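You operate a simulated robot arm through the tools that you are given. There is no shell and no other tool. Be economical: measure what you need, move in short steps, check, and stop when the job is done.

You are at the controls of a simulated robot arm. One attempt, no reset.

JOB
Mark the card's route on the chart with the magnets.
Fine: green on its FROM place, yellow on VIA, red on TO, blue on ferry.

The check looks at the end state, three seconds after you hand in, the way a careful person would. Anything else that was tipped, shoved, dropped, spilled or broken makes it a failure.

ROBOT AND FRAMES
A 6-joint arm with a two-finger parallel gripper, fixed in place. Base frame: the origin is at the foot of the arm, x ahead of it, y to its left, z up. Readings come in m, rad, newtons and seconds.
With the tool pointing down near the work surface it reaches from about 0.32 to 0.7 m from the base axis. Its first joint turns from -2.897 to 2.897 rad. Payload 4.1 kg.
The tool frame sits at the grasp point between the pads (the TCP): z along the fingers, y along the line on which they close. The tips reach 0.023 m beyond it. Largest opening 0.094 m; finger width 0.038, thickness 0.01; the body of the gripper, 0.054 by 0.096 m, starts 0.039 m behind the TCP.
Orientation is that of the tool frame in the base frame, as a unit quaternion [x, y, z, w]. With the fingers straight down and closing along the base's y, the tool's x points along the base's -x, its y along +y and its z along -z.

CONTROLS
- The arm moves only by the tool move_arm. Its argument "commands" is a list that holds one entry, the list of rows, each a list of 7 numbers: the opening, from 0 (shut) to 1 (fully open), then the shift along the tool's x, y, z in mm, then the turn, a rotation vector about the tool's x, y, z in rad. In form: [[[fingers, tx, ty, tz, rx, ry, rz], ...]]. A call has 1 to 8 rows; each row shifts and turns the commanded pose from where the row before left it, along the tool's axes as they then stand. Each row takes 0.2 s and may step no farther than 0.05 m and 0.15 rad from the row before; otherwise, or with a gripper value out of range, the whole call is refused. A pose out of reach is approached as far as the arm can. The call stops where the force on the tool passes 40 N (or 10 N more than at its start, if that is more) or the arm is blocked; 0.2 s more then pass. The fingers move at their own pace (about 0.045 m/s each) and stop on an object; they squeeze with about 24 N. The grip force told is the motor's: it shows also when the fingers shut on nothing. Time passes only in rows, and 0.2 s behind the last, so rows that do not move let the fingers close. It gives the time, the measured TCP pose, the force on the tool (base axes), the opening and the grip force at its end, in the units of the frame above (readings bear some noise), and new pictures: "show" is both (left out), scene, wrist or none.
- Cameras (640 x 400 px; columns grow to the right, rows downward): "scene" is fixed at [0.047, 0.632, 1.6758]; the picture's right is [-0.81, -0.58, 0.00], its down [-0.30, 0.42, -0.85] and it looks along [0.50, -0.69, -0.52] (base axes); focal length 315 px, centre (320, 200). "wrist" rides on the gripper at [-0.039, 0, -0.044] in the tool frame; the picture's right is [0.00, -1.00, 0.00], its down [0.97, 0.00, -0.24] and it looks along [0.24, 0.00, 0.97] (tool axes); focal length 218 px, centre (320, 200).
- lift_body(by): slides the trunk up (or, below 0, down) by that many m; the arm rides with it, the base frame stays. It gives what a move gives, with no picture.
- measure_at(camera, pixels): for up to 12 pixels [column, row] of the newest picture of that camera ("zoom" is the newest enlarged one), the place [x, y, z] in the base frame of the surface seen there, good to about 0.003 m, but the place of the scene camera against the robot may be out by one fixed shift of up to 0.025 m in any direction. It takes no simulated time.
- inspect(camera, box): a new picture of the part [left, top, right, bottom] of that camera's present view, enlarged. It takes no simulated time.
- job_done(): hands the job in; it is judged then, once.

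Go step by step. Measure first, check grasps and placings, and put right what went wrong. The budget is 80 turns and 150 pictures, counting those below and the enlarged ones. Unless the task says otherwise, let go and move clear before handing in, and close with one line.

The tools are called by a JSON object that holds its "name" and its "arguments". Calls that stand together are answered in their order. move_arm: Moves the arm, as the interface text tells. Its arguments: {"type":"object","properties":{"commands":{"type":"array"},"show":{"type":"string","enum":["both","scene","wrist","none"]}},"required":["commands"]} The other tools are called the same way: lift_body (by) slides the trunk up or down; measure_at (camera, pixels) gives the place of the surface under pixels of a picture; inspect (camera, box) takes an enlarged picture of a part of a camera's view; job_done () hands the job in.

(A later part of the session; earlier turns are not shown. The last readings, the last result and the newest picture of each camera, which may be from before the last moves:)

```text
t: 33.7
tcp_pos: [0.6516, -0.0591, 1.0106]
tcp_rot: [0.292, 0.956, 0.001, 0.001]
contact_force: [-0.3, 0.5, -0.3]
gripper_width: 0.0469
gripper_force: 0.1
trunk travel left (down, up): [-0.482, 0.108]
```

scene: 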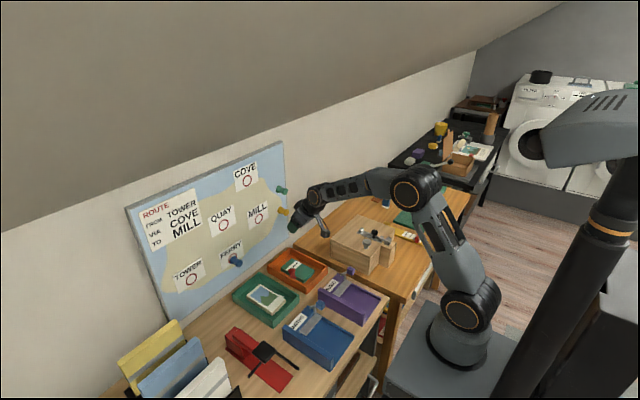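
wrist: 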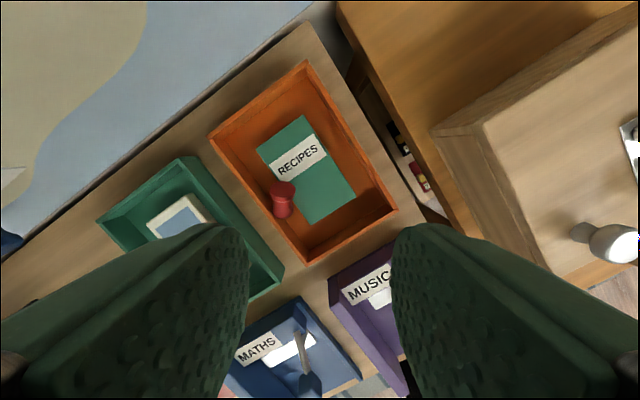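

The magnet's axis now runs vertical in the wrist image, from base (282,188) to head (283,208), so the yaw matches. I'll move over it and lower for a close look.

{"name": "move_arm", "arguments": {"commands": [[[0.5, 7, 40, 0, 0, 0, 0], [0.5, 0, 0, 40, 0, 0, 0], [0.5, 0, 0, 40, 0, 0, 0], [0.5, 0, 0, 20, 0, 0, 0], [0.5, 0, 0, 0, 0, 0, 0]]], "show": "wrist"}}

{"name": "inspect", "arguments": {"camera": "wrist", "box": [250, 130, 390, 230]}}

```text
t: 34.9
tcp_pos: [0.6664, -0.0237, 0.911]
tcp_rot: [0.291, 0.957, 0.0, 0.0]
contact_force: [0.1, -0.8, 0.2]
gripper_width: 0.047
gripper_force: 0.1
trunk travel left (down, up): [-0.482, 0.108]
```

wrist: 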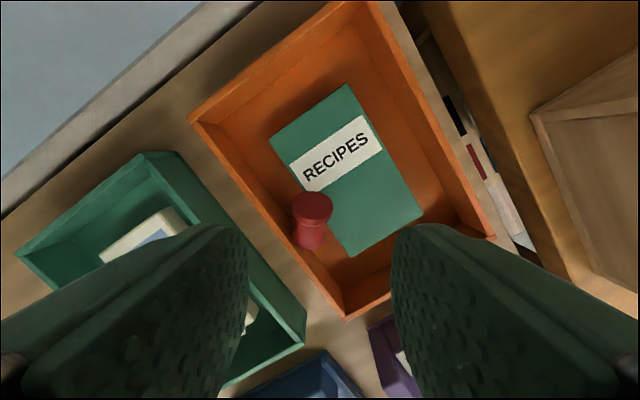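

```text
4.00 times, centred on (320, 180) of wrist
```

zoom: 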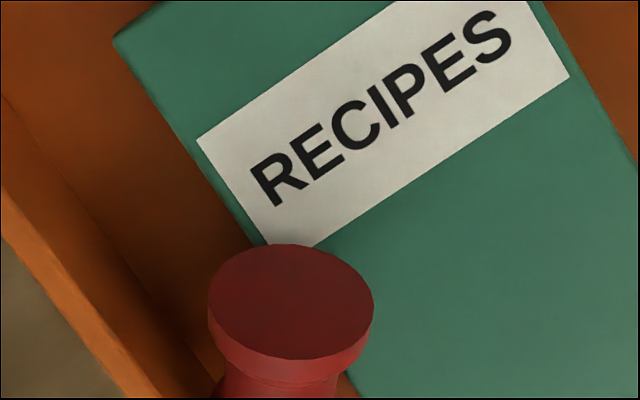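

{"name": "measure_at", "arguments": {"camera": "wrist", "pixels": [[313, 205], [313, 195], [313, 217], [294, 205], [331, 205], [312, 230], [310, 242], [300, 235], [268, 215], [285, 248], [305, 270]]}}

```text
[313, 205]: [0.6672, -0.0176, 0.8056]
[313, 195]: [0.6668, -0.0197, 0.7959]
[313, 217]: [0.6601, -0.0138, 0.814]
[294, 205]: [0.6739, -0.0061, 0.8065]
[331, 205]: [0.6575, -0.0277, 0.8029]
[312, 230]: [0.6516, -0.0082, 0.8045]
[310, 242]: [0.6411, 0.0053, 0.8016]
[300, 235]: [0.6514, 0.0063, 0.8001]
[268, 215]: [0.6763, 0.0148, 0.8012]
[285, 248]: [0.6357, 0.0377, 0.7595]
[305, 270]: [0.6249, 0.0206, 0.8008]
```

The base disc is about 28 mm wide, centred near (0.664,-0.0165,0.804). I'll narrow the fingers to 36 mm and centre on the disc just clear of the tray wall, stopping above it to check.

{"name": "move_arm", "arguments": {"commands": [[[0.4, -1, 4.6, 20, 0, 0, 0], [0.4, 0, 0, 25, 0, 0, 0], [0.4, 0, 0, 10, 0, 0, 0], [0.4, 0, 0, 0, 0, 0, 0]]], "show": "wrist"}}

{"name": "measure_at", "arguments": {"camera": "wrist", "pixels": [[320, 245], [290, 245], [345, 245], [260, 230], [270, 240], [320, 262]]}}

```text
t: 35.9
tcp_pos: [0.6701, -0.0196, 0.8566]
tcp_rot: [0.292, 0.956, 0.001, 0.0]
contact_force: [-0.3, 0.1, 0.0]
gripper_width: 0.0377
gripper_force: 0.0
trunk travel left (down, up): [-0.482, 0.108]
```

wrist: 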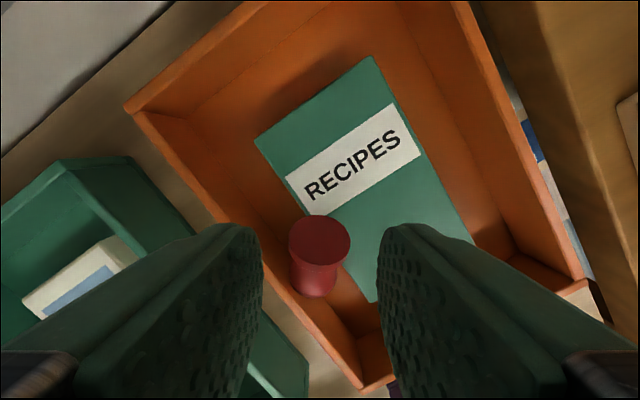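

```text
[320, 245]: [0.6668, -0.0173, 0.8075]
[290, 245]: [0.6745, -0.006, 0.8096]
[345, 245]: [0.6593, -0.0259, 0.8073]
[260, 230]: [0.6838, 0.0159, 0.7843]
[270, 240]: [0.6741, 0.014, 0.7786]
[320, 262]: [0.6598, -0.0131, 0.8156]
```

The disc is centred at column 320, and the wall's inner face is at y≈0.0145, so there is room. I'll descend 36 mm and close.

{"name": "move_arm", "arguments": {"commands": [[[0.4, 0, 0, 20, 0, 0, 0], [0.4, 0, 0, 11, 0, 0, 0], [0.4, 0, 0, 6, 0, 0, 0], [0.4, 0, 0, 0, 0, 0, 0], [0, 0, 0, 0, 0, 0, 0], [0, 0, 0, 0, 0, 0, 0], [0, 0, 0, 0, 0, 0, 0]]], "show": "wrist"}}

```text
t: 37.5
tcp_pos: [0.67, -0.0214, 0.8186]
tcp_rot: [0.292, 0.956, 0.0, -0.001]
contact_force: [1.9, 3.5, 15.2]
gripper_width: 0.0283
gripper_force: 24.1
trunk travel left (down, up): [-0.482, 0.108]
```

wrist: 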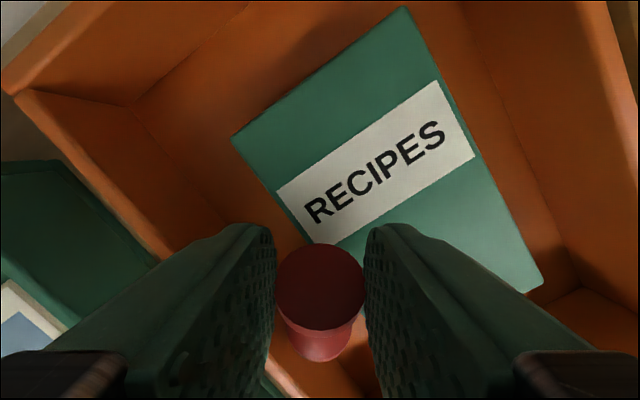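

The disc is gripped at 28 mm with 24 N. I'll lift gently.

{"name": "move_arm", "arguments": {"commands": [[[0, 0, 0, -4, 0, 0, 0], [0, 0, 0, -12, 0, 0, 0], [0, 0, 0, -20, 0, 0, 0], [0, 0, 0, -20, 0, 0, 0], [0, 0, 0, 0, 0, 0, 0]]]}}

{"name": "inspect", "arguments": {"camera": "scene", "box": [260, 220, 340, 290]}}

{"name": "inspect", "arguments": {"camera": "wrist", "box": [250, 200, 410, 400]}}

```text
t: 38.7
tcp_pos: [0.6712, -0.0192, 0.875]
tcp_rot: [0.292, 0.956, 0.001, 0.001]
contact_force: [-0.2, -0.5, -0.1]
gripper_width: 0.0282
gripper_force: 24.5
trunk travel left (down, up): [-0.482, 0.108]
```

scene: 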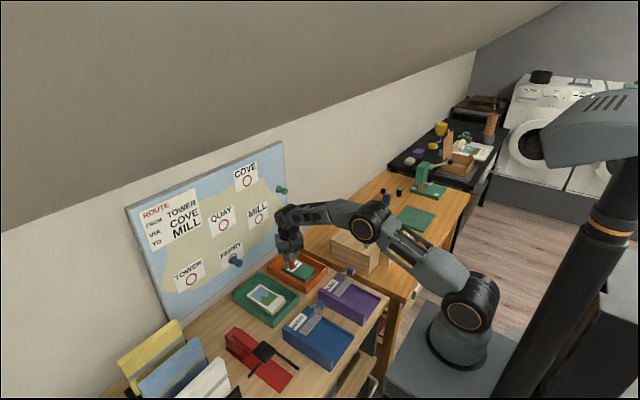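
wrist: 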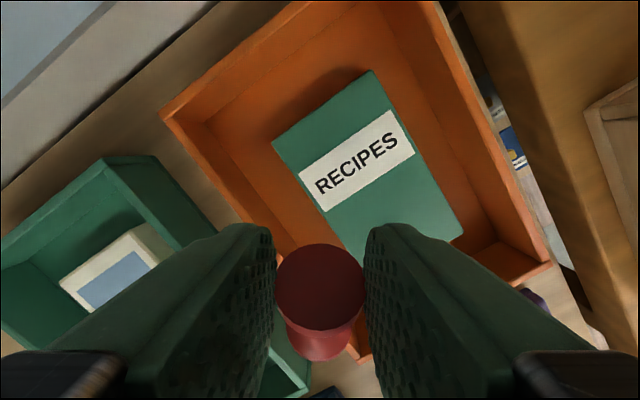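

```text
5.71 times, centred on (300, 255) of scene
```

zoom: 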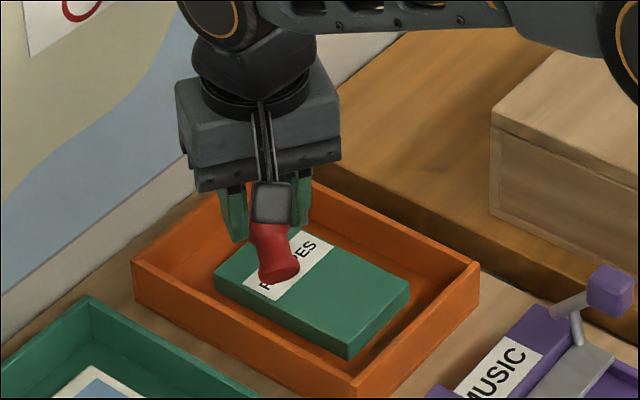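

```text
2.00 times, centred on (330, 300) of wrist
```

zoom: 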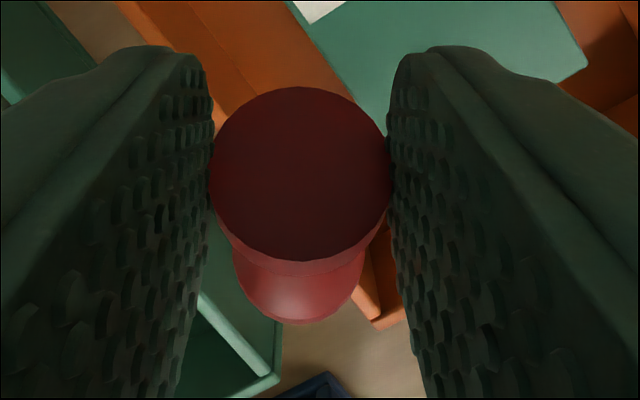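

Red is held by its base disc. I'll yaw back to heading +x and move over the book, then press it down so it pivots flat with its base toward the wall, ready for a regrasp from behind.

{"name": "move_arm", "arguments": {"commands": [[[0, 0, 0, -15, 0, 0, -0.148], [0, 0, 0, 0, 0, 0, -0.148], [0, 0, 0, 0, 0, 0, -0.148], [0, 0, 0, 0, 0, 0, -0.148], [0, -15, -31, 0, 0, 0, 0], [0, 0, 0, 15, 0, 0, 0], [0, 0, 0, 0, 0, 0, 0]]]}}

{"name": "inspect", "arguments": {"camera": "scene", "box": [260, 220, 340, 290]}}

```text
t: 40.3
tcp_pos: [0.6853, -0.049, 0.8733]
tcp_rot: [-0.001, 1.0, 0.002, 0.0]
contact_force: [0.4, 0.0, 0.3]
gripper_width: 0.0283
gripper_force: 23.6
trunk travel left (down, up): [-0.482, 0.108]
```

scene: 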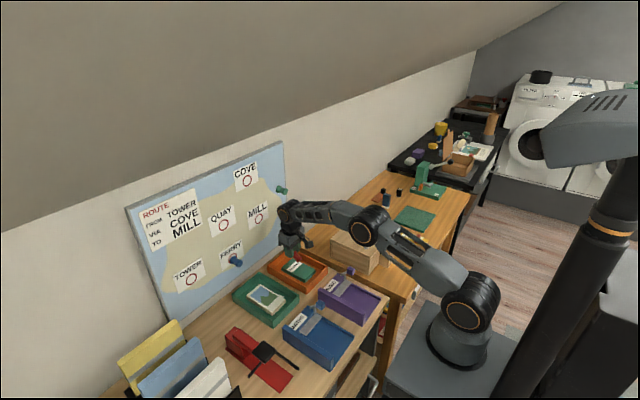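
wrist: 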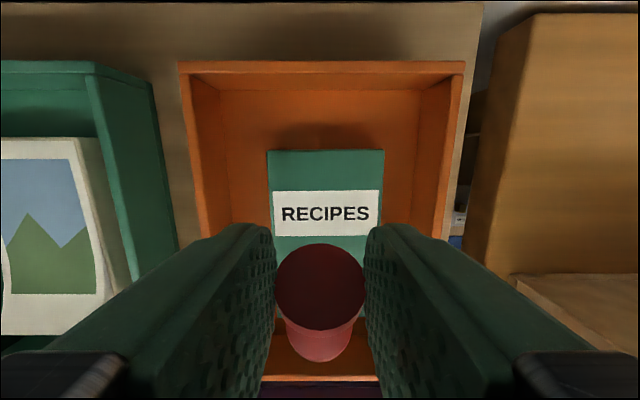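

```text
5.71 times, centred on (300, 255) of scene
```

zoom: 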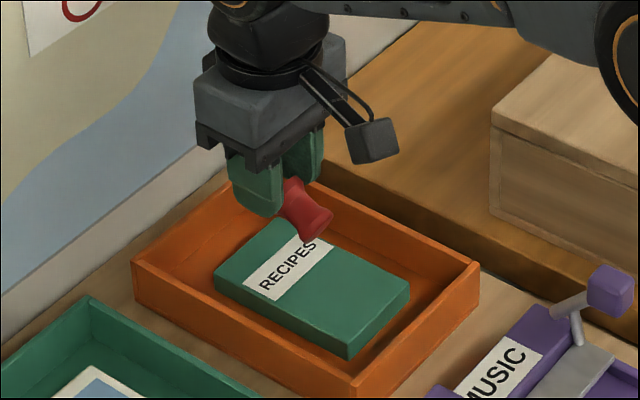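

Red hangs with its head toward me and low, base disc in the tips. I'll lower it onto the book slowly so it pivots flat.

{"name": "move_arm", "arguments": {"commands": [[[0, 0, 0, 20, 0, 0, 0], [0, 0, 0, 15, 0, 0, 0], [0, 0, 0, 8, 0, 0, 0], [0, 0, 0, 6, 0, 0, 0], [0, 0, 0, 5, 0, 0, 0], [0, 0, 0, 3, 0, 0, 0], [0, 0, 0, 0, 0, 0, 0]]]}}

{"name": "inspect", "arguments": {"camera": "scene", "box": [260, 220, 340, 290]}}

```text
t: 41.9
tcp_pos: [0.6875, -0.0498, 0.8191]
tcp_rot: [0.0, 1.0, 0.001, 0.003]
contact_force: [5.4, -0.3, 16.7]
gripper_width: 0.0285
gripper_force: 23.9
trunk travel left (down, up): [-0.482, 0.108]
```

scene: 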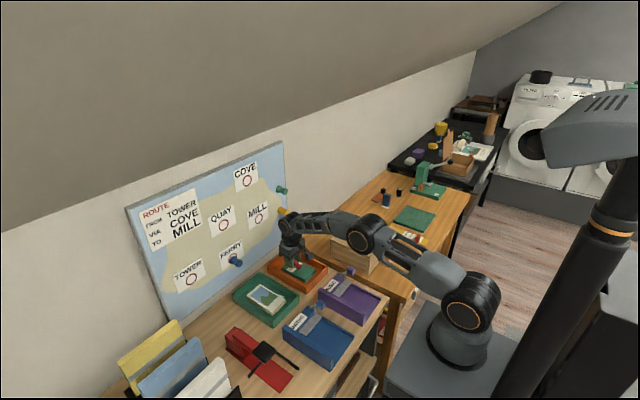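
wrist: 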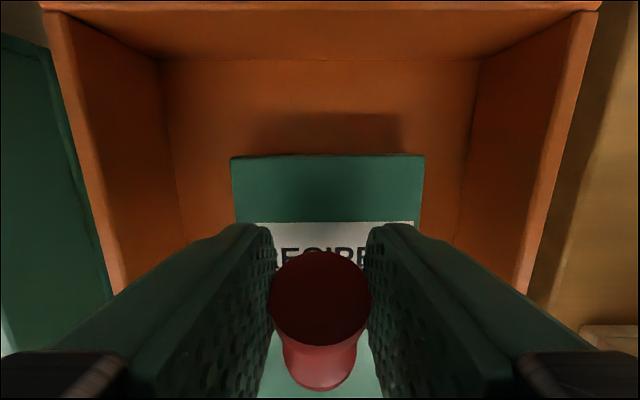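

```text
5.71 times, centred on (300, 255) of scene
```

zoom: 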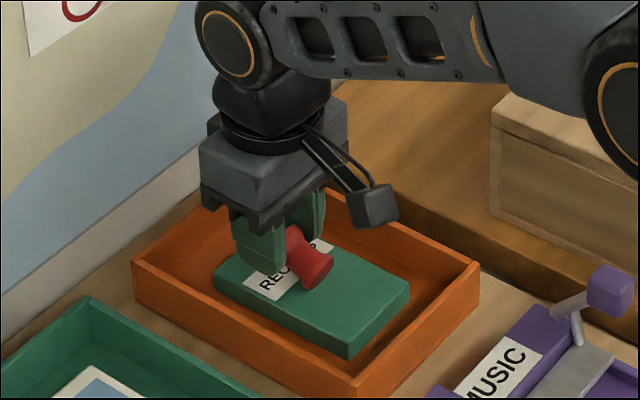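

The head is resting on the book. I'll open just a few mm so the magnet drops flat between the fingers, which guide it, then lift away.

{"name": "move_arm", "arguments": {"commands": [[[0.36, 0, 0, 0, 0, 0, 0], [0.36, 0, 0, 0, 0, 0, 0], [0.36, 0, 0, 0, 0, 0, 0], [0.36, 0, 0, 0, 0, 0, 0], [0.36, 0, 0, -30, 0, 0, 0], [0.36, 0, 0, -40, 0, 0, 0], [0.36, 0, 0, -40, 0, 0, 0]]]}}

{"name": "inspect", "arguments": {"camera": "scene", "box": [260, 220, 340, 290]}}

```text
t: 43.5
tcp_pos: [0.6865, -0.0501, 0.9274]
tcp_rot: [0.0, 1.0, 0.0, 0.0]
contact_force: [-0.3, 0.3, 0.2]
gripper_width: 0.034
gripper_force: 0.1
trunk travel left (down, up): [-0.482, 0.108]
```

scene: 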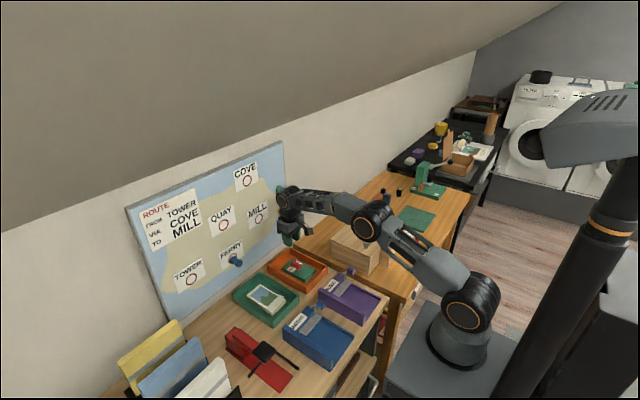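
wrist: 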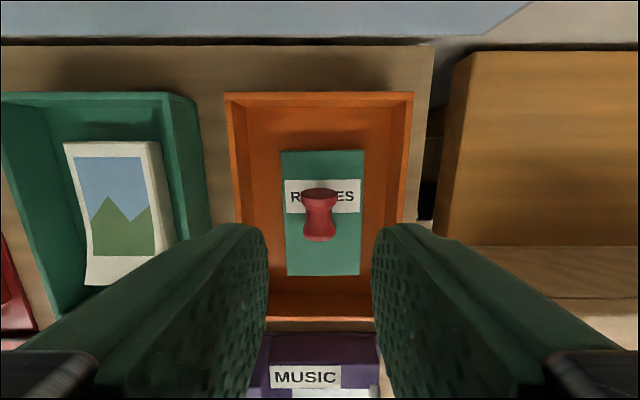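

```text
5.71 times, centred on (300, 255) of scene
```

zoom: 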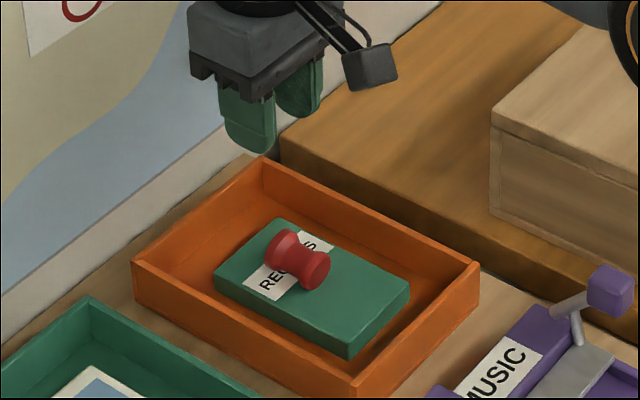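

Red lies flat on the book with its axis along x and its base toward the wall. I'll measure it.

{"name": "measure_at", "arguments": {"camera": "wrist", "pixels": [[319, 195], [302, 195], [336, 195], [319, 213], [319, 235], [305, 236], [334, 236], [319, 262], [345, 230], [319, 188], [319, 242]]}}

```text
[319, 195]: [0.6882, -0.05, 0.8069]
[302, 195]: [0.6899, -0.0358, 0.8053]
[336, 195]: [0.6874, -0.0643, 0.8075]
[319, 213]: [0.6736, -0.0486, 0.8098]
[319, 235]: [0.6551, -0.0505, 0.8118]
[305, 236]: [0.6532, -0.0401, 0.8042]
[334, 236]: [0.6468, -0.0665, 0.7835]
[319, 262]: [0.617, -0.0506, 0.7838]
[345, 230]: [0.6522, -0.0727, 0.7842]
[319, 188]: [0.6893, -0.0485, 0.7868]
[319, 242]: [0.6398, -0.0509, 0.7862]
```

The magnet spans x 0.649-0.690 at y≈-0.050, with its axis at z≈0.798. I'll pitch to 0.9 rad below level behind it, at a safe height.

{"name": "move_arm", "arguments": {"commands": [[[0.5, 26.5, 0, 0, 0, 0, 0], [0.5, 0, 0, 0, 0, -0.1342, 0], [0.5, 0, 0, 0, 0, -0.1342, 0], [0.5, 0, 0, 0, 0, -0.1342, 0], [0.5, 0, 0, 0, 0, -0.1342, 0], [0.5, 0, 0, 0, 0, -0.1342, 0], [0.5, 0, 0, 0, 0, 0, 0]]]}}

{"name": "inspect", "arguments": {"camera": "scene", "box": [260, 210, 360, 290]}}

```text
t: 45.1
tcp_pos: [0.6602, -0.0506, 0.9286]
tcp_rot: [0.001, 0.944, -0.001, 0.331]
contact_force: [-0.7, 0.1, 0.9]
gripper_width: 0.047
gripper_force: 0.0
trunk travel left (down, up): [-0.482, 0.108]
```

scene: 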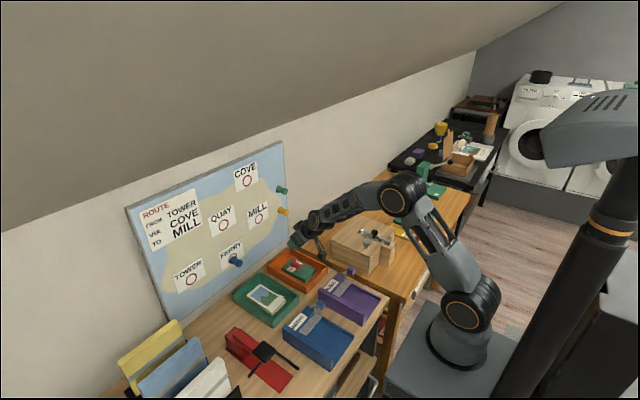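
wrist: 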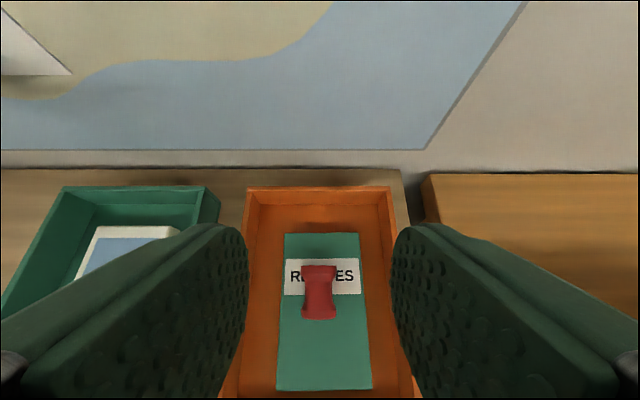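

```text
5.00 times, centred on (310, 250) of scene
```

zoom: 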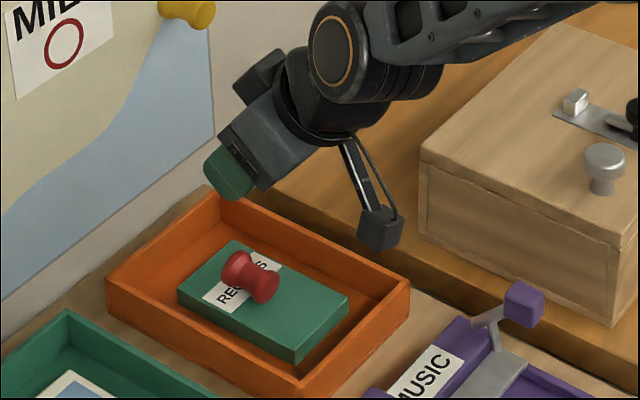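

Everything is clear so far. I'll check the hanging part's location relative to the TCP before descending.

{"name": "measure_at", "arguments": {"camera": "zoom", "pixels": [[375, 232], [378, 247], [395, 225], [362, 240], [410, 365], [440, 340], [523, 305], [300, 385], [405, 290]]}}

```text
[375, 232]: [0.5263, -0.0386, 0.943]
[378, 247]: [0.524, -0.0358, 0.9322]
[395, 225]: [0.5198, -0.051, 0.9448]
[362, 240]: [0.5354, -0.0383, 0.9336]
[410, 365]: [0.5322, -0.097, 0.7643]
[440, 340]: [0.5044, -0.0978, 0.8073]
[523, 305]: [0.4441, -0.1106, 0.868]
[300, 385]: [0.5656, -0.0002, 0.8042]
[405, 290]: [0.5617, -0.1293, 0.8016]
```

The part's bottom will stay near z=0.814 over open desk at x≈0.53, so it's clear. I'll descend vertically to z≈0.811 and close on the head and waist.

{"name": "move_arm", "arguments": {"commands": [[[0.5, 20, 0, 25.2, 0, 0, 0], [0.5, 20, 0, 25.2, 0, 0, 0], [0.5, 16, 0, 20.2, 0, 0, 0], [0.5, 10, 0, 12.6, 0, 0, 0], [0.5, 7, 0, 8.8, 0, 0, 0], [0.5, 0, 0, 0, 0, 0, 0]]]}}

{"name": "inspect", "arguments": {"camera": "scene", "box": [260, 210, 360, 290]}}

```text
t: 46.5
tcp_pos: [0.6609, -0.0493, 0.8129]
tcp_rot: [0.0, 0.943, 0.0, 0.332]
contact_force: [1.0, 0.4, 16.0]
gripper_width: 0.0471
gripper_force: 0.0
trunk travel left (down, up): [-0.482, 0.108]
```

scene: 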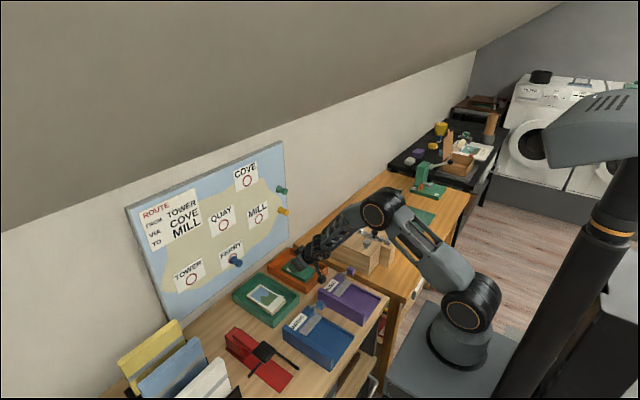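
wrist: 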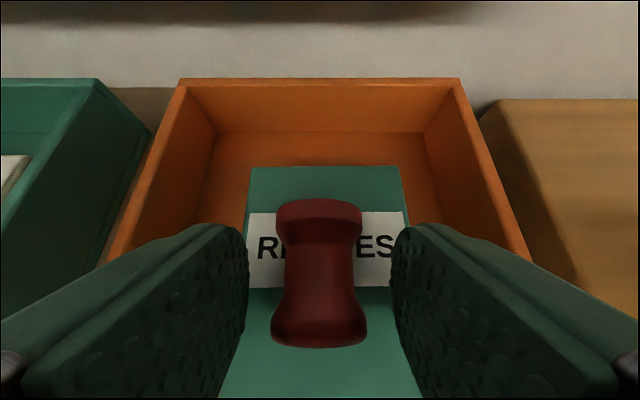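

```text
5.00 times, centred on (310, 250) of scene
```

zoom: 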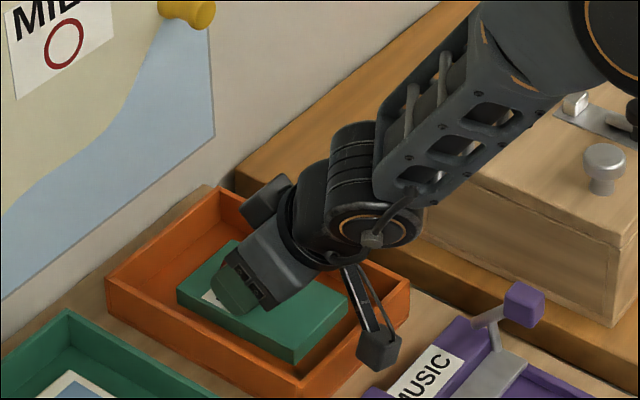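

The fingertips just touch the book (16 N). I'll raise 1.5 mm and close on the head.

{"name": "move_arm", "arguments": {"commands": [[[0.5, -0.9, 0, -1.2, 0, 0, 0], [0, 0, 0, 0, 0, 0, 0], [0, 0, 0, 0, 0, 0, 0], [0, 0, 0, 0, 0, 0, 0], [0, 0, 0, 0, 0, 0, 0], [0, 0, 0, 0, 0, 0, 0]]], "show": "wrist"}}

```text
t: 47.9
tcp_pos: [0.6596, -0.0514, 0.8128]
tcp_rot: [0.0, 0.944, 0.001, 0.33]
contact_force: [-1.0, -5.3, 20.4]
gripper_width: 0.0256
gripper_force: 23.7
trunk travel left (down, up): [-0.482, 0.108]
```

wrist: 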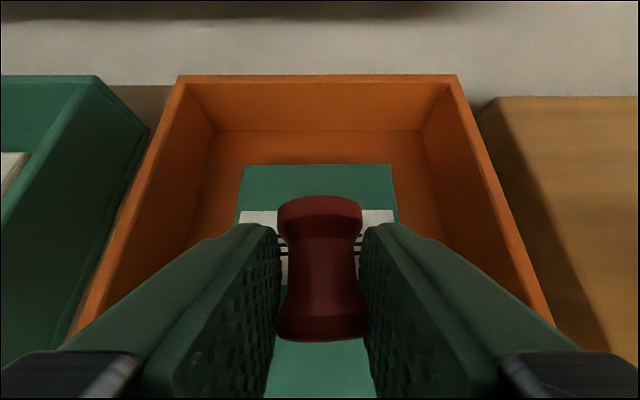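

It's gripped at 25.6 mm. I'll lift straight up and check that it holds.

{"name": "move_arm", "arguments": {"commands": [[[0, -3, 0, -4, 0, 0, 0], [0, -9, 0, -11.5, 0, 0, 0], [0, -18, 0, -22.5, 0, 0, 0], [0, -18, 0, -22.5, 0, 0, 0], [0, -18, 0, -22.5, 0, 0, 0], [0, 0, 0, 0, 0, 0, 0]]]}}

{"name": "inspect", "arguments": {"camera": "scene", "box": [260, 190, 360, 290]}}

```text
t: 49.3
tcp_pos: [0.6609, -0.0506, 0.9188]
tcp_rot: [0.001, 0.944, 0.001, 0.329]
contact_force: [-0.7, -0.5, 0.9]
gripper_width: 0.0224
gripper_force: 24.5
trunk travel left (down, up): [-0.482, 0.108]
```

scene: 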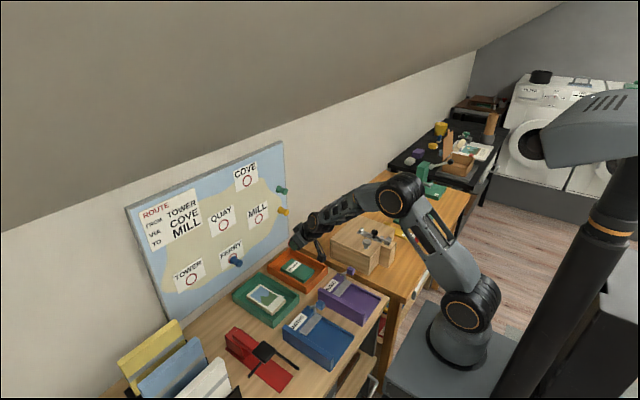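
wrist: 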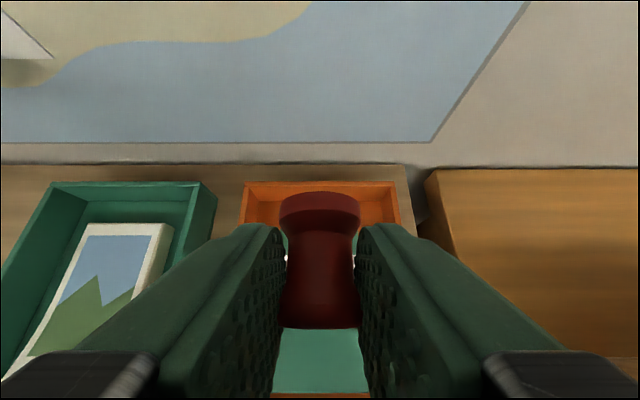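

```text
4.00 times, centred on (310, 240) of scene
```

zoom: 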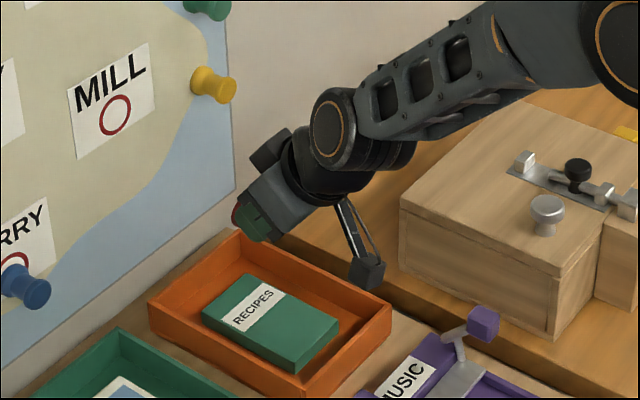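

Red is held. I'll measure its attitude in the grip and look closer.

{"name": "inspect", "arguments": {"camera": "wrist", "box": [260, 170, 380, 350]}}

{"name": "measure_at", "arguments": {"camera": "wrist", "pixels": [[320, 196], [320, 205], [320, 222], [320, 228], [320, 245], [320, 265], [320, 285], [320, 305], [320, 320], [320, 326]]}}

{"name": "inspect", "arguments": {"camera": "scene", "box": [285, 220, 335, 260]}}

```text
2.22 times, centred on (320, 260) of wrist
```

zoom: 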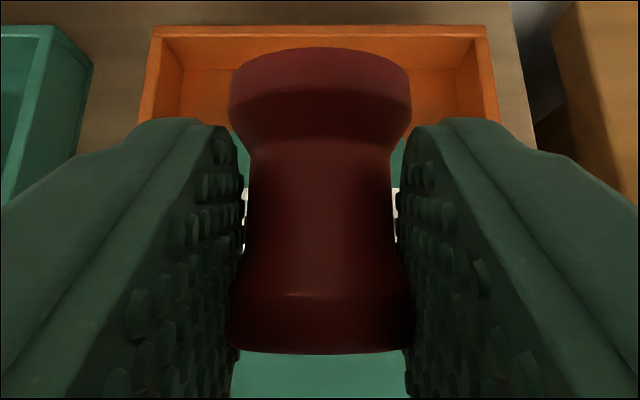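

```text
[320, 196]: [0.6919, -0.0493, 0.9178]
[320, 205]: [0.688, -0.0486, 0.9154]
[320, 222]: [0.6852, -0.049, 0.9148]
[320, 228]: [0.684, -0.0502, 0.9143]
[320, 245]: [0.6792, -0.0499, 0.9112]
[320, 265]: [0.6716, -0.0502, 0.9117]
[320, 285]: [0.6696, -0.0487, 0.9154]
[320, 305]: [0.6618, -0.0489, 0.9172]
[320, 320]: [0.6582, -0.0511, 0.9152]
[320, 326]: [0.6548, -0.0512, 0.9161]
```

```text
10.00 times, centred on (310, 240) of scene
```

zoom: 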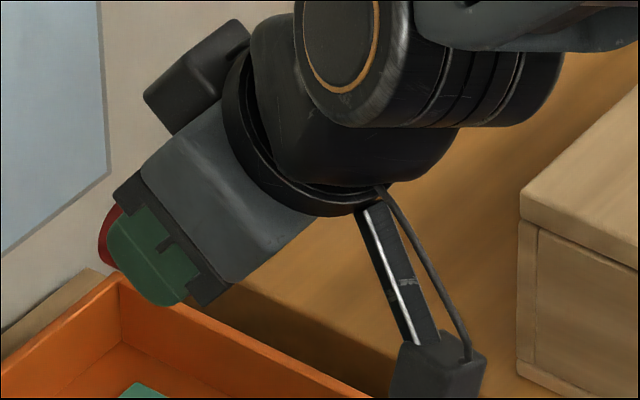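

Red's axis is within about 4° of horizontal, its base face is ~32 mm ahead of the TCP, and its centre is ~16 mm below it. I'll take it to in front of Mill.

{"name": "move_arm", "arguments": {"commands": [[[0, -22.4, 20.3, -28.2, 0, 0, 0], [0, -22.4, 20.3, -28.2, 0, 0, 0], [0, -22.4, 20.4, -28.2, 0, 0, 0], [0, -23.5, 0, 18.7, 0, 0, 0], [0, -11.7, 0, 9.3, 0, 0, 0], [0, 0, 0, 0, 0, 0, 0]]]}}

{"name": "inspect", "arguments": {"camera": "scene", "box": [240, 190, 320, 250]}}

```text
t: 50.7
tcp_pos: [0.7054, 0.0106, 1.0251]
tcp_rot: [0.001, 0.944, 0.0, 0.33]
contact_force: [-0.8, 0.3, -0.9]
gripper_width: 0.0225
gripper_force: 24.2
trunk travel left (down, up): [-0.482, 0.108]
```

scene: 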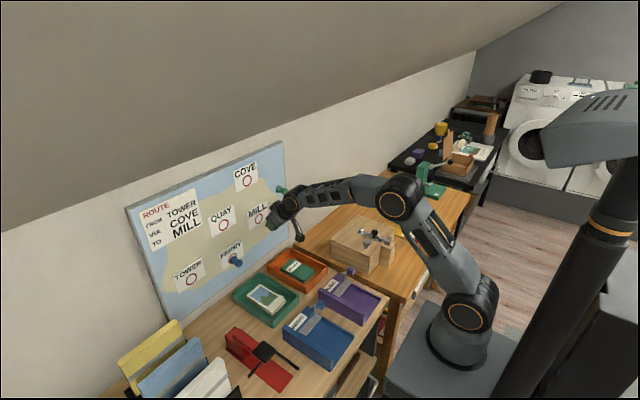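
wrist: 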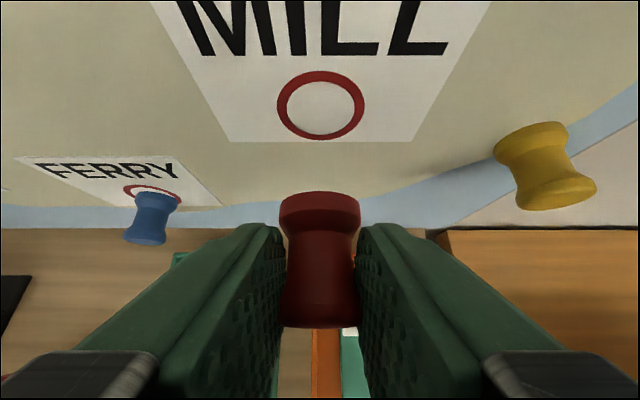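

```text
6.67 times, centred on (280, 220) of scene
```

zoom: 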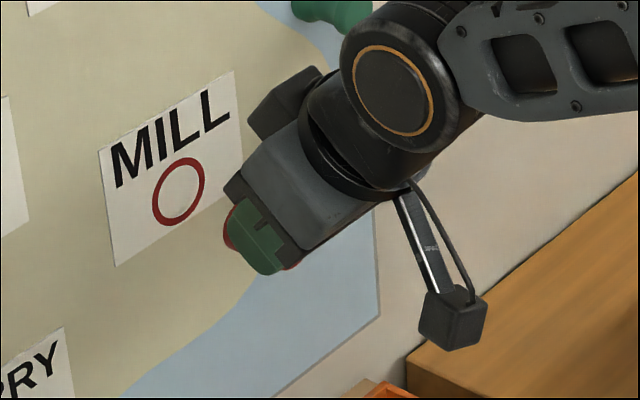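

The ring is centred ahead at (321,104), in line with the magnet. I'll advance 50 mm, slowly at the end.

{"name": "move_arm", "arguments": {"commands": [[[0, -17, 0, 11.2, 0, 0, 0], [0, -12, 0, 9.5, 0, 0, 0], [0, -6.2, 0, 5, 0, 0, 0], [0, -3.1, 0, 2.5, 0, 0, 0], [0, -1.6, 0, 1.2, 0, 0, 0], [0, -1.6, 0, 1.2, 0, 0, 0], [0, 0, 0, 0, 0, 0, 0]]]}}

{"name": "inspect", "arguments": {"camera": "scene", "box": [240, 190, 320, 250]}}

```text
t: 52.3
tcp_pos: [0.754, 0.011, 1.0291]
tcp_rot: [0.0, 0.944, 0.002, 0.329]
contact_force: [-18.0, 1.3, -1.6]
gripper_width: 0.0224
gripper_force: 23.9
trunk travel left (down, up): [-0.482, 0.108]
```

scene: 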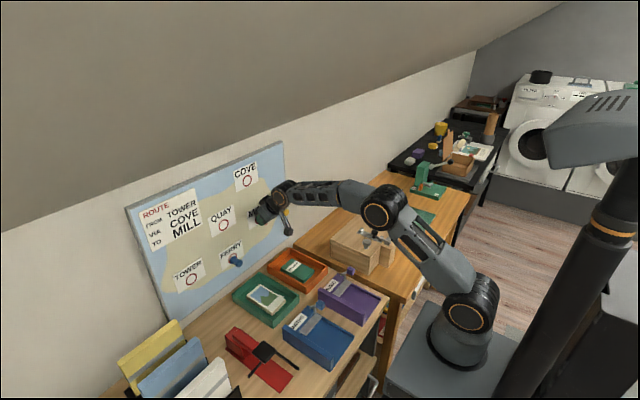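
wrist: 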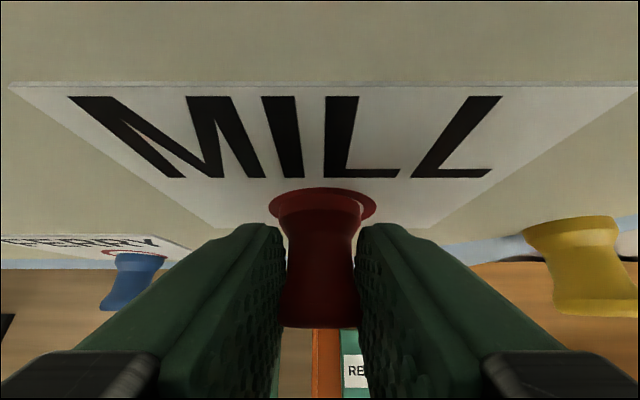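

```text
6.67 times, centred on (280, 220) of scene
```

zoom: 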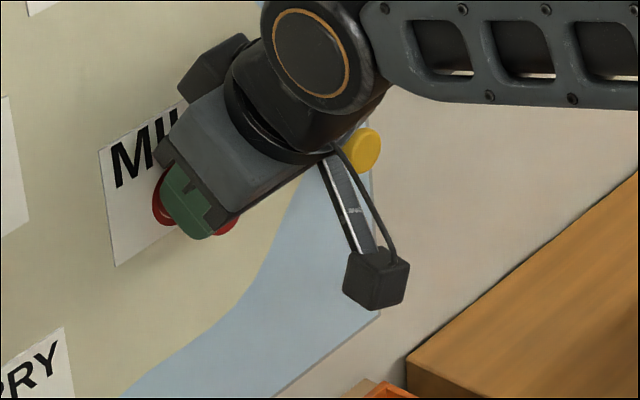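

Red is pressed on with 18 N inside the ring. I'll ease off, open and back straight out.

{"name": "move_arm", "arguments": {"commands": [[[0, 0.8, 0, -0.6, 0, 0, 0], [0.6, 0, 0, 0, 0, 0, 0], [0.6, 0, 0, 0, 0, 0, 0], [0.6, 0, 0, 0, 0, 0, 0], [0.6, 15.7, 0, -12.4, 0, 0, 0], [0.6, 27, 0, -21.5, 0, 0, 0], [0.6, 35, 0, -27.9, 0, 0, 0], [0.6, 0, 0, 0, 0, 0, 0]]]}}

```text
t: 54.1
tcp_pos: [0.6574, 0.0113, 1.0304]
tcp_rot: [0.0, 0.944, 0.001, 0.33]
contact_force: [0.0, 1.2, 0.3]
gripper_width: 0.0564
gripper_force: 0.0
trunk travel left (down, up): [-0.482, 0.108]
```

scene: 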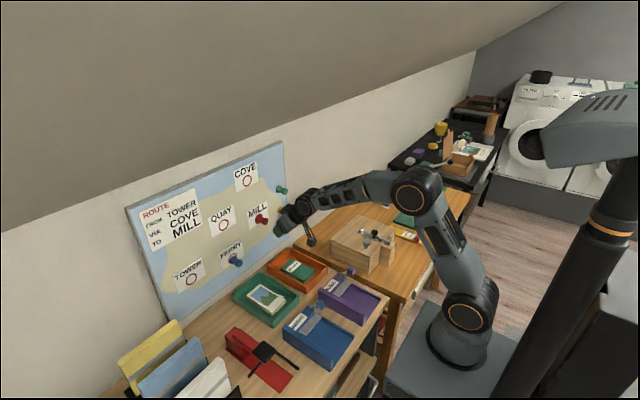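
wrist: 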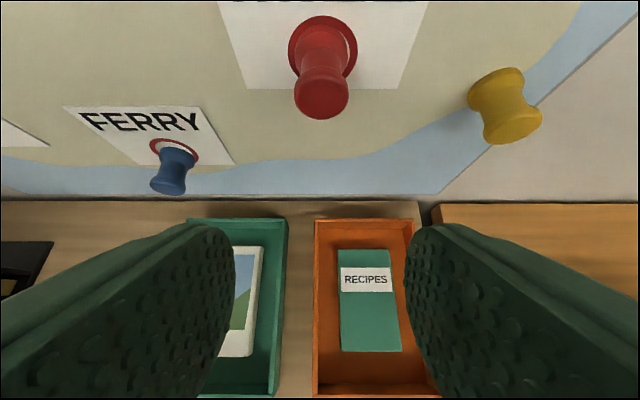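

Red sits on Mill at (321,60) and is holding. Now I'll level the tool for yellow, using a deeper level grip like the one that worked on blue.

{"name": "move_arm", "arguments": {"commands": [[[0.7, 0, 0, 0, 0, -0.15, 0], [0.7, 0, 0, 0, 0, -0.15, 0], [0.7, 0, 0, 0, 0, -0.15, 0], [0.7, 0, 0, 0, 0, -0.15, 0], [0.7, 0, 0, 0, 0, -0.15, 0], [0.7, 0, 0, 0, 0, -0.15, 0], [0.7, 0, 0, 0, 0, 0, 0]]]}}

```text
t: 55.7
tcp_pos: [0.6566, 0.0102, 1.0274]
tcp_rot: [0.0, 0.707, 0.001, 0.707]
contact_force: [-0.4, -0.1, 0.6]
gripper_width: 0.0657
gripper_force: 0.1
trunk travel left (down, up): [-0.482, 0.108]
```

scene: 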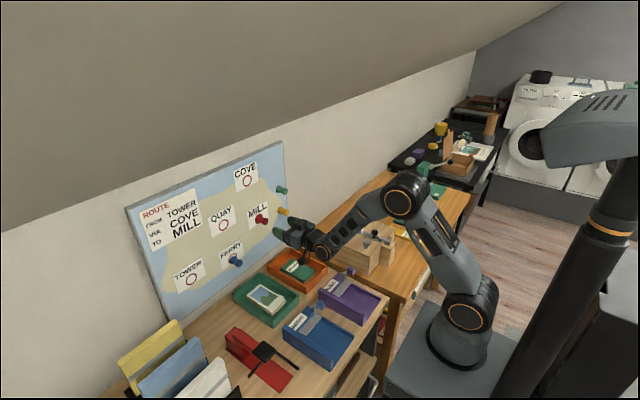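
wrist: 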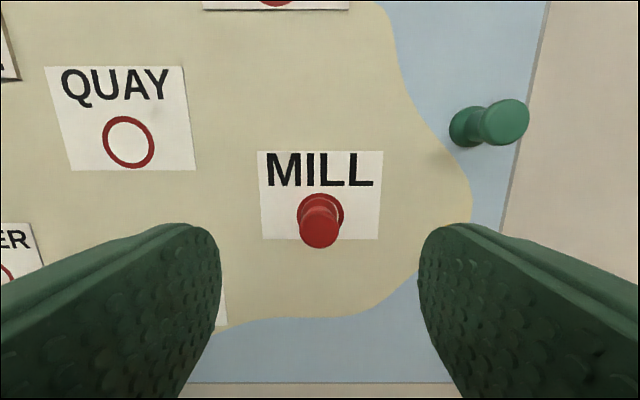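

The pose is level and clean. Moving in front of yellow.

{"name": "move_arm", "arguments": {"commands": [[[0.7, 12.3, -38.4, 0, 0, 0, 0], [0.7, 12.3, -38.4, 0, 0, 0, 0], [0.7, 12.3, -38.4, 0, 0, 0, 0], [0.7, 0, 0, 20, 0, 0, 0], [0.7, 0, 0, 0, 0, 0, 0]]], "show": "wrist"}}

{"name": "measure_at", "arguments": {"camera": "wrist", "pixels": [[323, 200], [323, 208], [323, 215], [323, 192], [310, 205], [335, 205]]}}

```text
t: 56.9
tcp_pos: [0.675, -0.1058, 0.9899]
tcp_rot: [0.001, 0.707, 0.0, 0.707]
contact_force: [0.2, 0.0, -0.2]
gripper_width: 0.0659
gripper_force: 0.1
trunk travel left (down, up): [-0.482, 0.108]
```

wrist: 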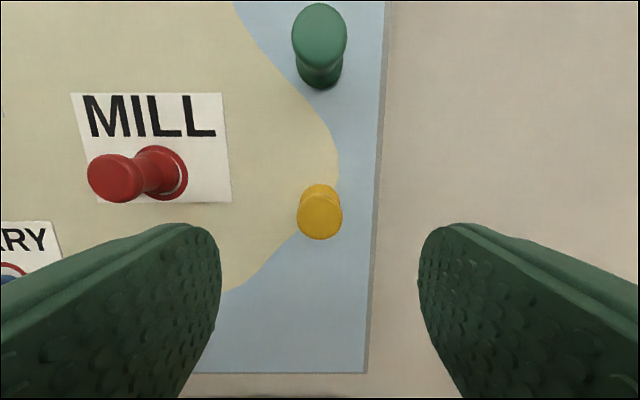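

```text
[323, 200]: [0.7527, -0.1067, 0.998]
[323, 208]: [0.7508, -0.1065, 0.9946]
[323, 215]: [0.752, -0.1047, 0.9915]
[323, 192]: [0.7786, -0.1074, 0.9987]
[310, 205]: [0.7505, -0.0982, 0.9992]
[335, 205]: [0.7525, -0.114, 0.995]
```

Yellow's head is centred at (320,217), z≈0.991. Advancing to x=0.757 and closing.

{"name": "move_arm", "arguments": {"commands": [[[0.7, -1, 0, 35, 0, 0, 0], [0.7, 0, 0, 30, 0, 0, 0], [0.7, 0, 0, 17, 0, 0, 0], [0.7, 0, 0, 0, 0, 0, 0], [0, 0, 0, 0, 0, 0, 0], [0, 0, 0, 0, 0, 0, 0], [0, 0, 0, 0, 0, 0, 0], [0, 0, 0, 0, 0, 0, 0]]], "show": "wrist"}}

```text
t: 58.7
tcp_pos: [0.7576, -0.1047, 0.9931]
tcp_rot: [0.002, 0.707, 0.0, 0.707]
contact_force: [-0.4, -0.2, 0.3]
gripper_width: 0.0224
gripper_force: 24.7
trunk travel left (down, up): [-0.482, 0.108]
```

wrist: 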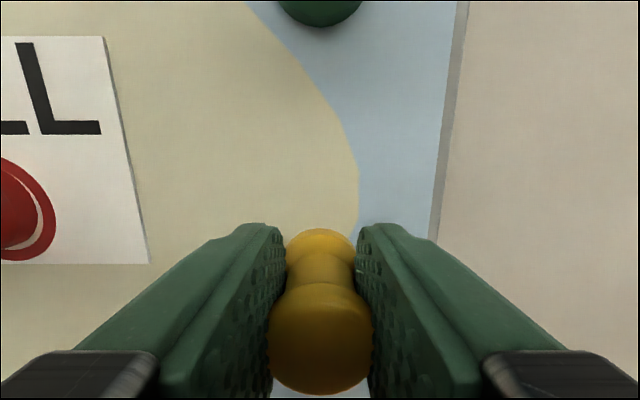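

Yellow is gripped the same way blue was. I'll pull back gently.

{"name": "move_arm", "arguments": {"commands": [[[0, 0, 0, -5, 0, 0, 0], [0, 0, 0, -10, 0, 0, 0], [0, 0, 0, -25, 0, 0, 0], [0, 0, 0, -30, 0, 0, 0], [0, 0, 0, -30, 0, 0, 0], [0, 0, 0, 0, 0, 0, 0]]], "show": "wrist"}}

```text
t: 60.1
tcp_pos: [0.6581, -0.1048, 0.9923]
tcp_rot: [0.0, 0.707, 0.001, 0.707]
contact_force: [-0.9, -0.8, 0.1]
gripper_width: 0.0225
gripper_force: 23.7
trunk travel left (down, up): [-0.482, 0.108]
```

wrist: 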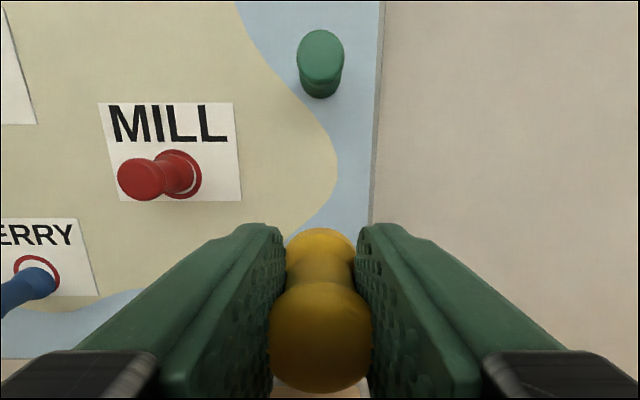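

Yellow is held. Carrying it to in front of Cove.

{"name": "move_arm", "arguments": {"commands": [[[0, -31.5, 24.3, 0, 0, 0, 0], [0, -31.5, 24.3, 0, 0, 0, 0], [0, -31.5, 24.3, 0, 0, 0, 0], [0, -31.5, 24.3, 0, 0, 0, 0], [0, -31.5, 24.3, 0, 0, 0, 0], [0, -31.5, 24.3, 0, 0, 0, 0], [0, 0, 0, 0, 0, 0, 0]]]}}

{"name": "measure_at", "arguments": {"camera": "wrist", "pixels": [[320, 200], [300, 200], [340, 200]]}}

```text
t: 61.7
tcp_pos: [0.6567, 0.0405, 1.1812]
tcp_rot: [0.001, 0.707, 0.0, 0.707]
contact_force: [0.0, 0.0, 0.6]
gripper_width: 0.0223
gripper_force: 24.4
trunk travel left (down, up): [-0.482, 0.108]
```

scene: 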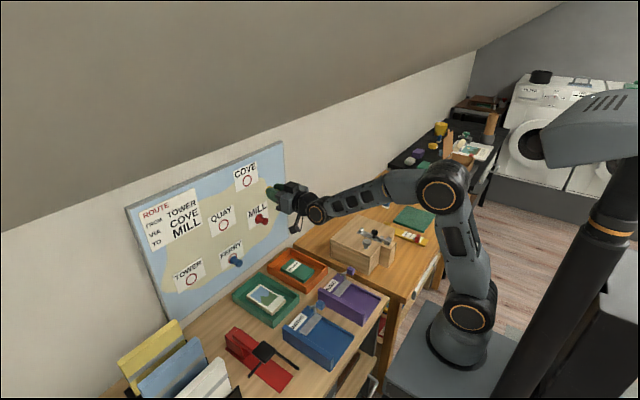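
wrist: 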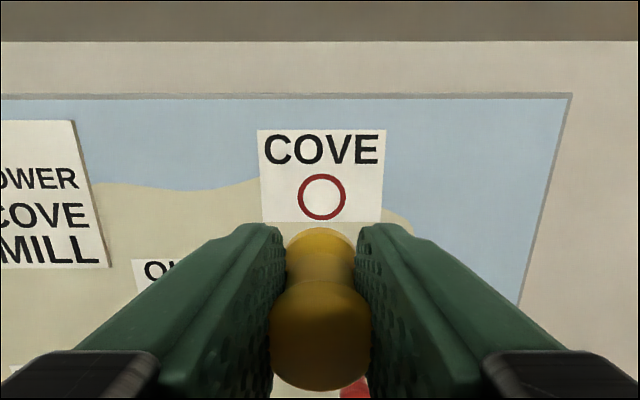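

```text
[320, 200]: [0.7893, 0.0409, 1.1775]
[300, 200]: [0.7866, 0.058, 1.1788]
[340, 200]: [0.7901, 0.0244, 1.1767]
```

The ring is centred at (321,197), in line. Pressing yellow on.

{"name": "move_arm", "arguments": {"commands": [[[0, 0, -1, 30, 0, 0, 0], [0, 0, 0, 30, 0, 0, 0], [0, 0, 0, 25, 0, 0, 0], [0, 0, 0, 10, 0, 0, 0], [0, 0, 0, 5, 0, 0, 0], [0, 0, 0, 2, 0, 0, 0], [0, 0, 0, 1, 0, 0, 0], [0, 0, 0, 0, 0, 0, 0]]], "show": "wrist"}}

```text
t: 63.5
tcp_pos: [0.7583, 0.0395, 1.1832]
tcp_rot: [0.001, 0.707, 0.0, 0.707]
contact_force: [-22.6, 0.4, -4.7]
gripper_width: 0.0226
gripper_force: 23.5
trunk travel left (down, up): [-0.482, 0.108]
```

wrist: 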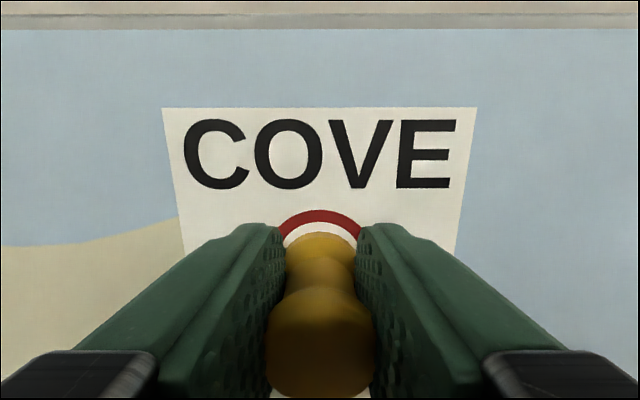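

Yellow is seated inside the Cove ring with 23 N. Releasing and backing off.

{"name": "move_arm", "arguments": {"commands": [[[0, 0, 0, -1, 0, 0, 0], [0.7, 0, 0, 0, 0, 0, 0], [0.7, 0, 0, 0, 0, 0, 0], [0.7, 0, 0, 0, 0, 0, 0], [0.7, 0, 0, -30, 0, 0, 0], [0.7, 0, 0, -35, 0, 0, 0], [0.7, 0, 0, -30, 0, 0, 0], [0.7, 0, 0, 0, 0, 0, 0]]], "show": "wrist"}}

{"name": "move_arm", "arguments": {"commands": [[[0.7, 23.5, -36, 0, 0, 0, 0], [0.7, 23.5, -36, 0, 0, 0, 0], [0.7, 23.5, -36, 0, 0, 0, 0], [0.7, 23.5, -36, 0, 0, 0, 0], [0.7, 0, 0, 0, 0, 0, 0]]], "show": "wrist"}}

```text
t: 65.3
tcp_pos: [0.666, 0.0403, 1.1808]
tcp_rot: [0.001, 0.707, 0.0, 0.707]
contact_force: [-0.1, 0.0, 0.3]
gripper_width: 0.0658
gripper_force: 0.0
trunk travel left (down, up): [-0.482, 0.108]
```

wrist: 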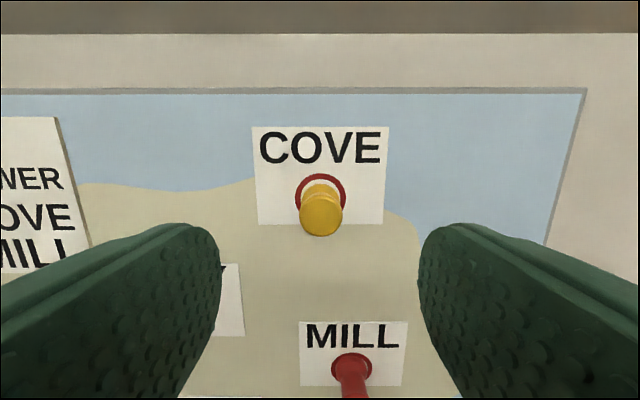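

```text
t: 66.5
tcp_pos: [0.6654, -0.1055, 1.0853]
tcp_rot: [0.0, 0.707, 0.0, 0.707]
contact_force: [0.1, -0.5, -0.3]
gripper_width: 0.0656
gripper_force: 0.1
trunk travel left (down, up): [-0.482, 0.108]
```

wrist: 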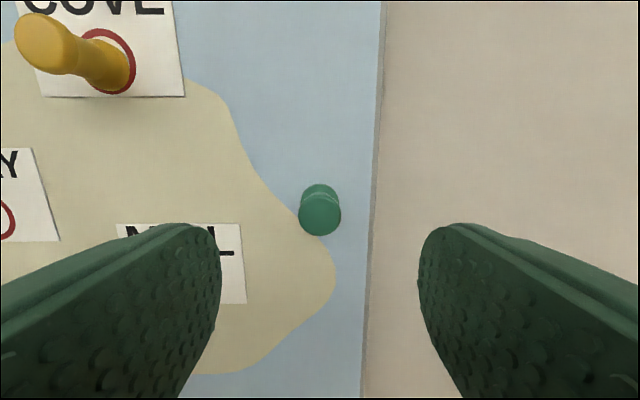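

Yellow is good on Cove. Green's head is centred at (320,213); advancing and closing.

{"name": "move_arm", "arguments": {"commands": [[[0.7, -2, 0, 40, 0, 0, 0], [0.7, 0, 0, 35, 0, 0, 0], [0.7, 0, 0, 17, 0, 0, 0], [0.7, 0, 0, 0, 0, 0, 0], [0, 0, 0, 0, 0, 0, 0], [0, 0, 0, 0, 0, 0, 0], [0, 0, 0, 0, 0, 0, 0], [0, 0, 0, 0, 0, 0, 0]]], "show": "wrist"}}

```text
t: 68.3
tcp_pos: [0.7563, -0.1048, 1.089]
tcp_rot: [0.001, 0.707, 0.001, 0.707]
contact_force: [0.6, 0.4, 0.4]
gripper_width: 0.0225
gripper_force: 24.1
trunk travel left (down, up): [-0.482, 0.108]
```

wrist: 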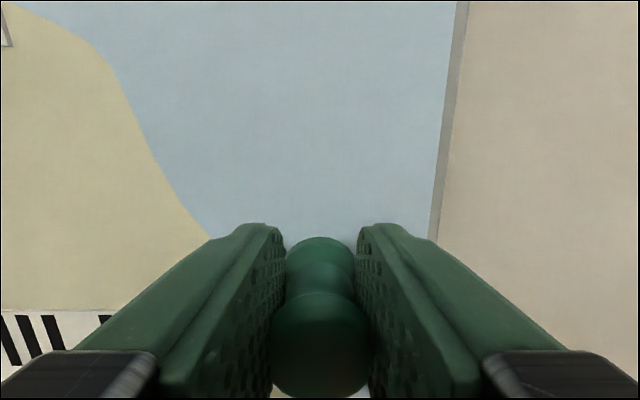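

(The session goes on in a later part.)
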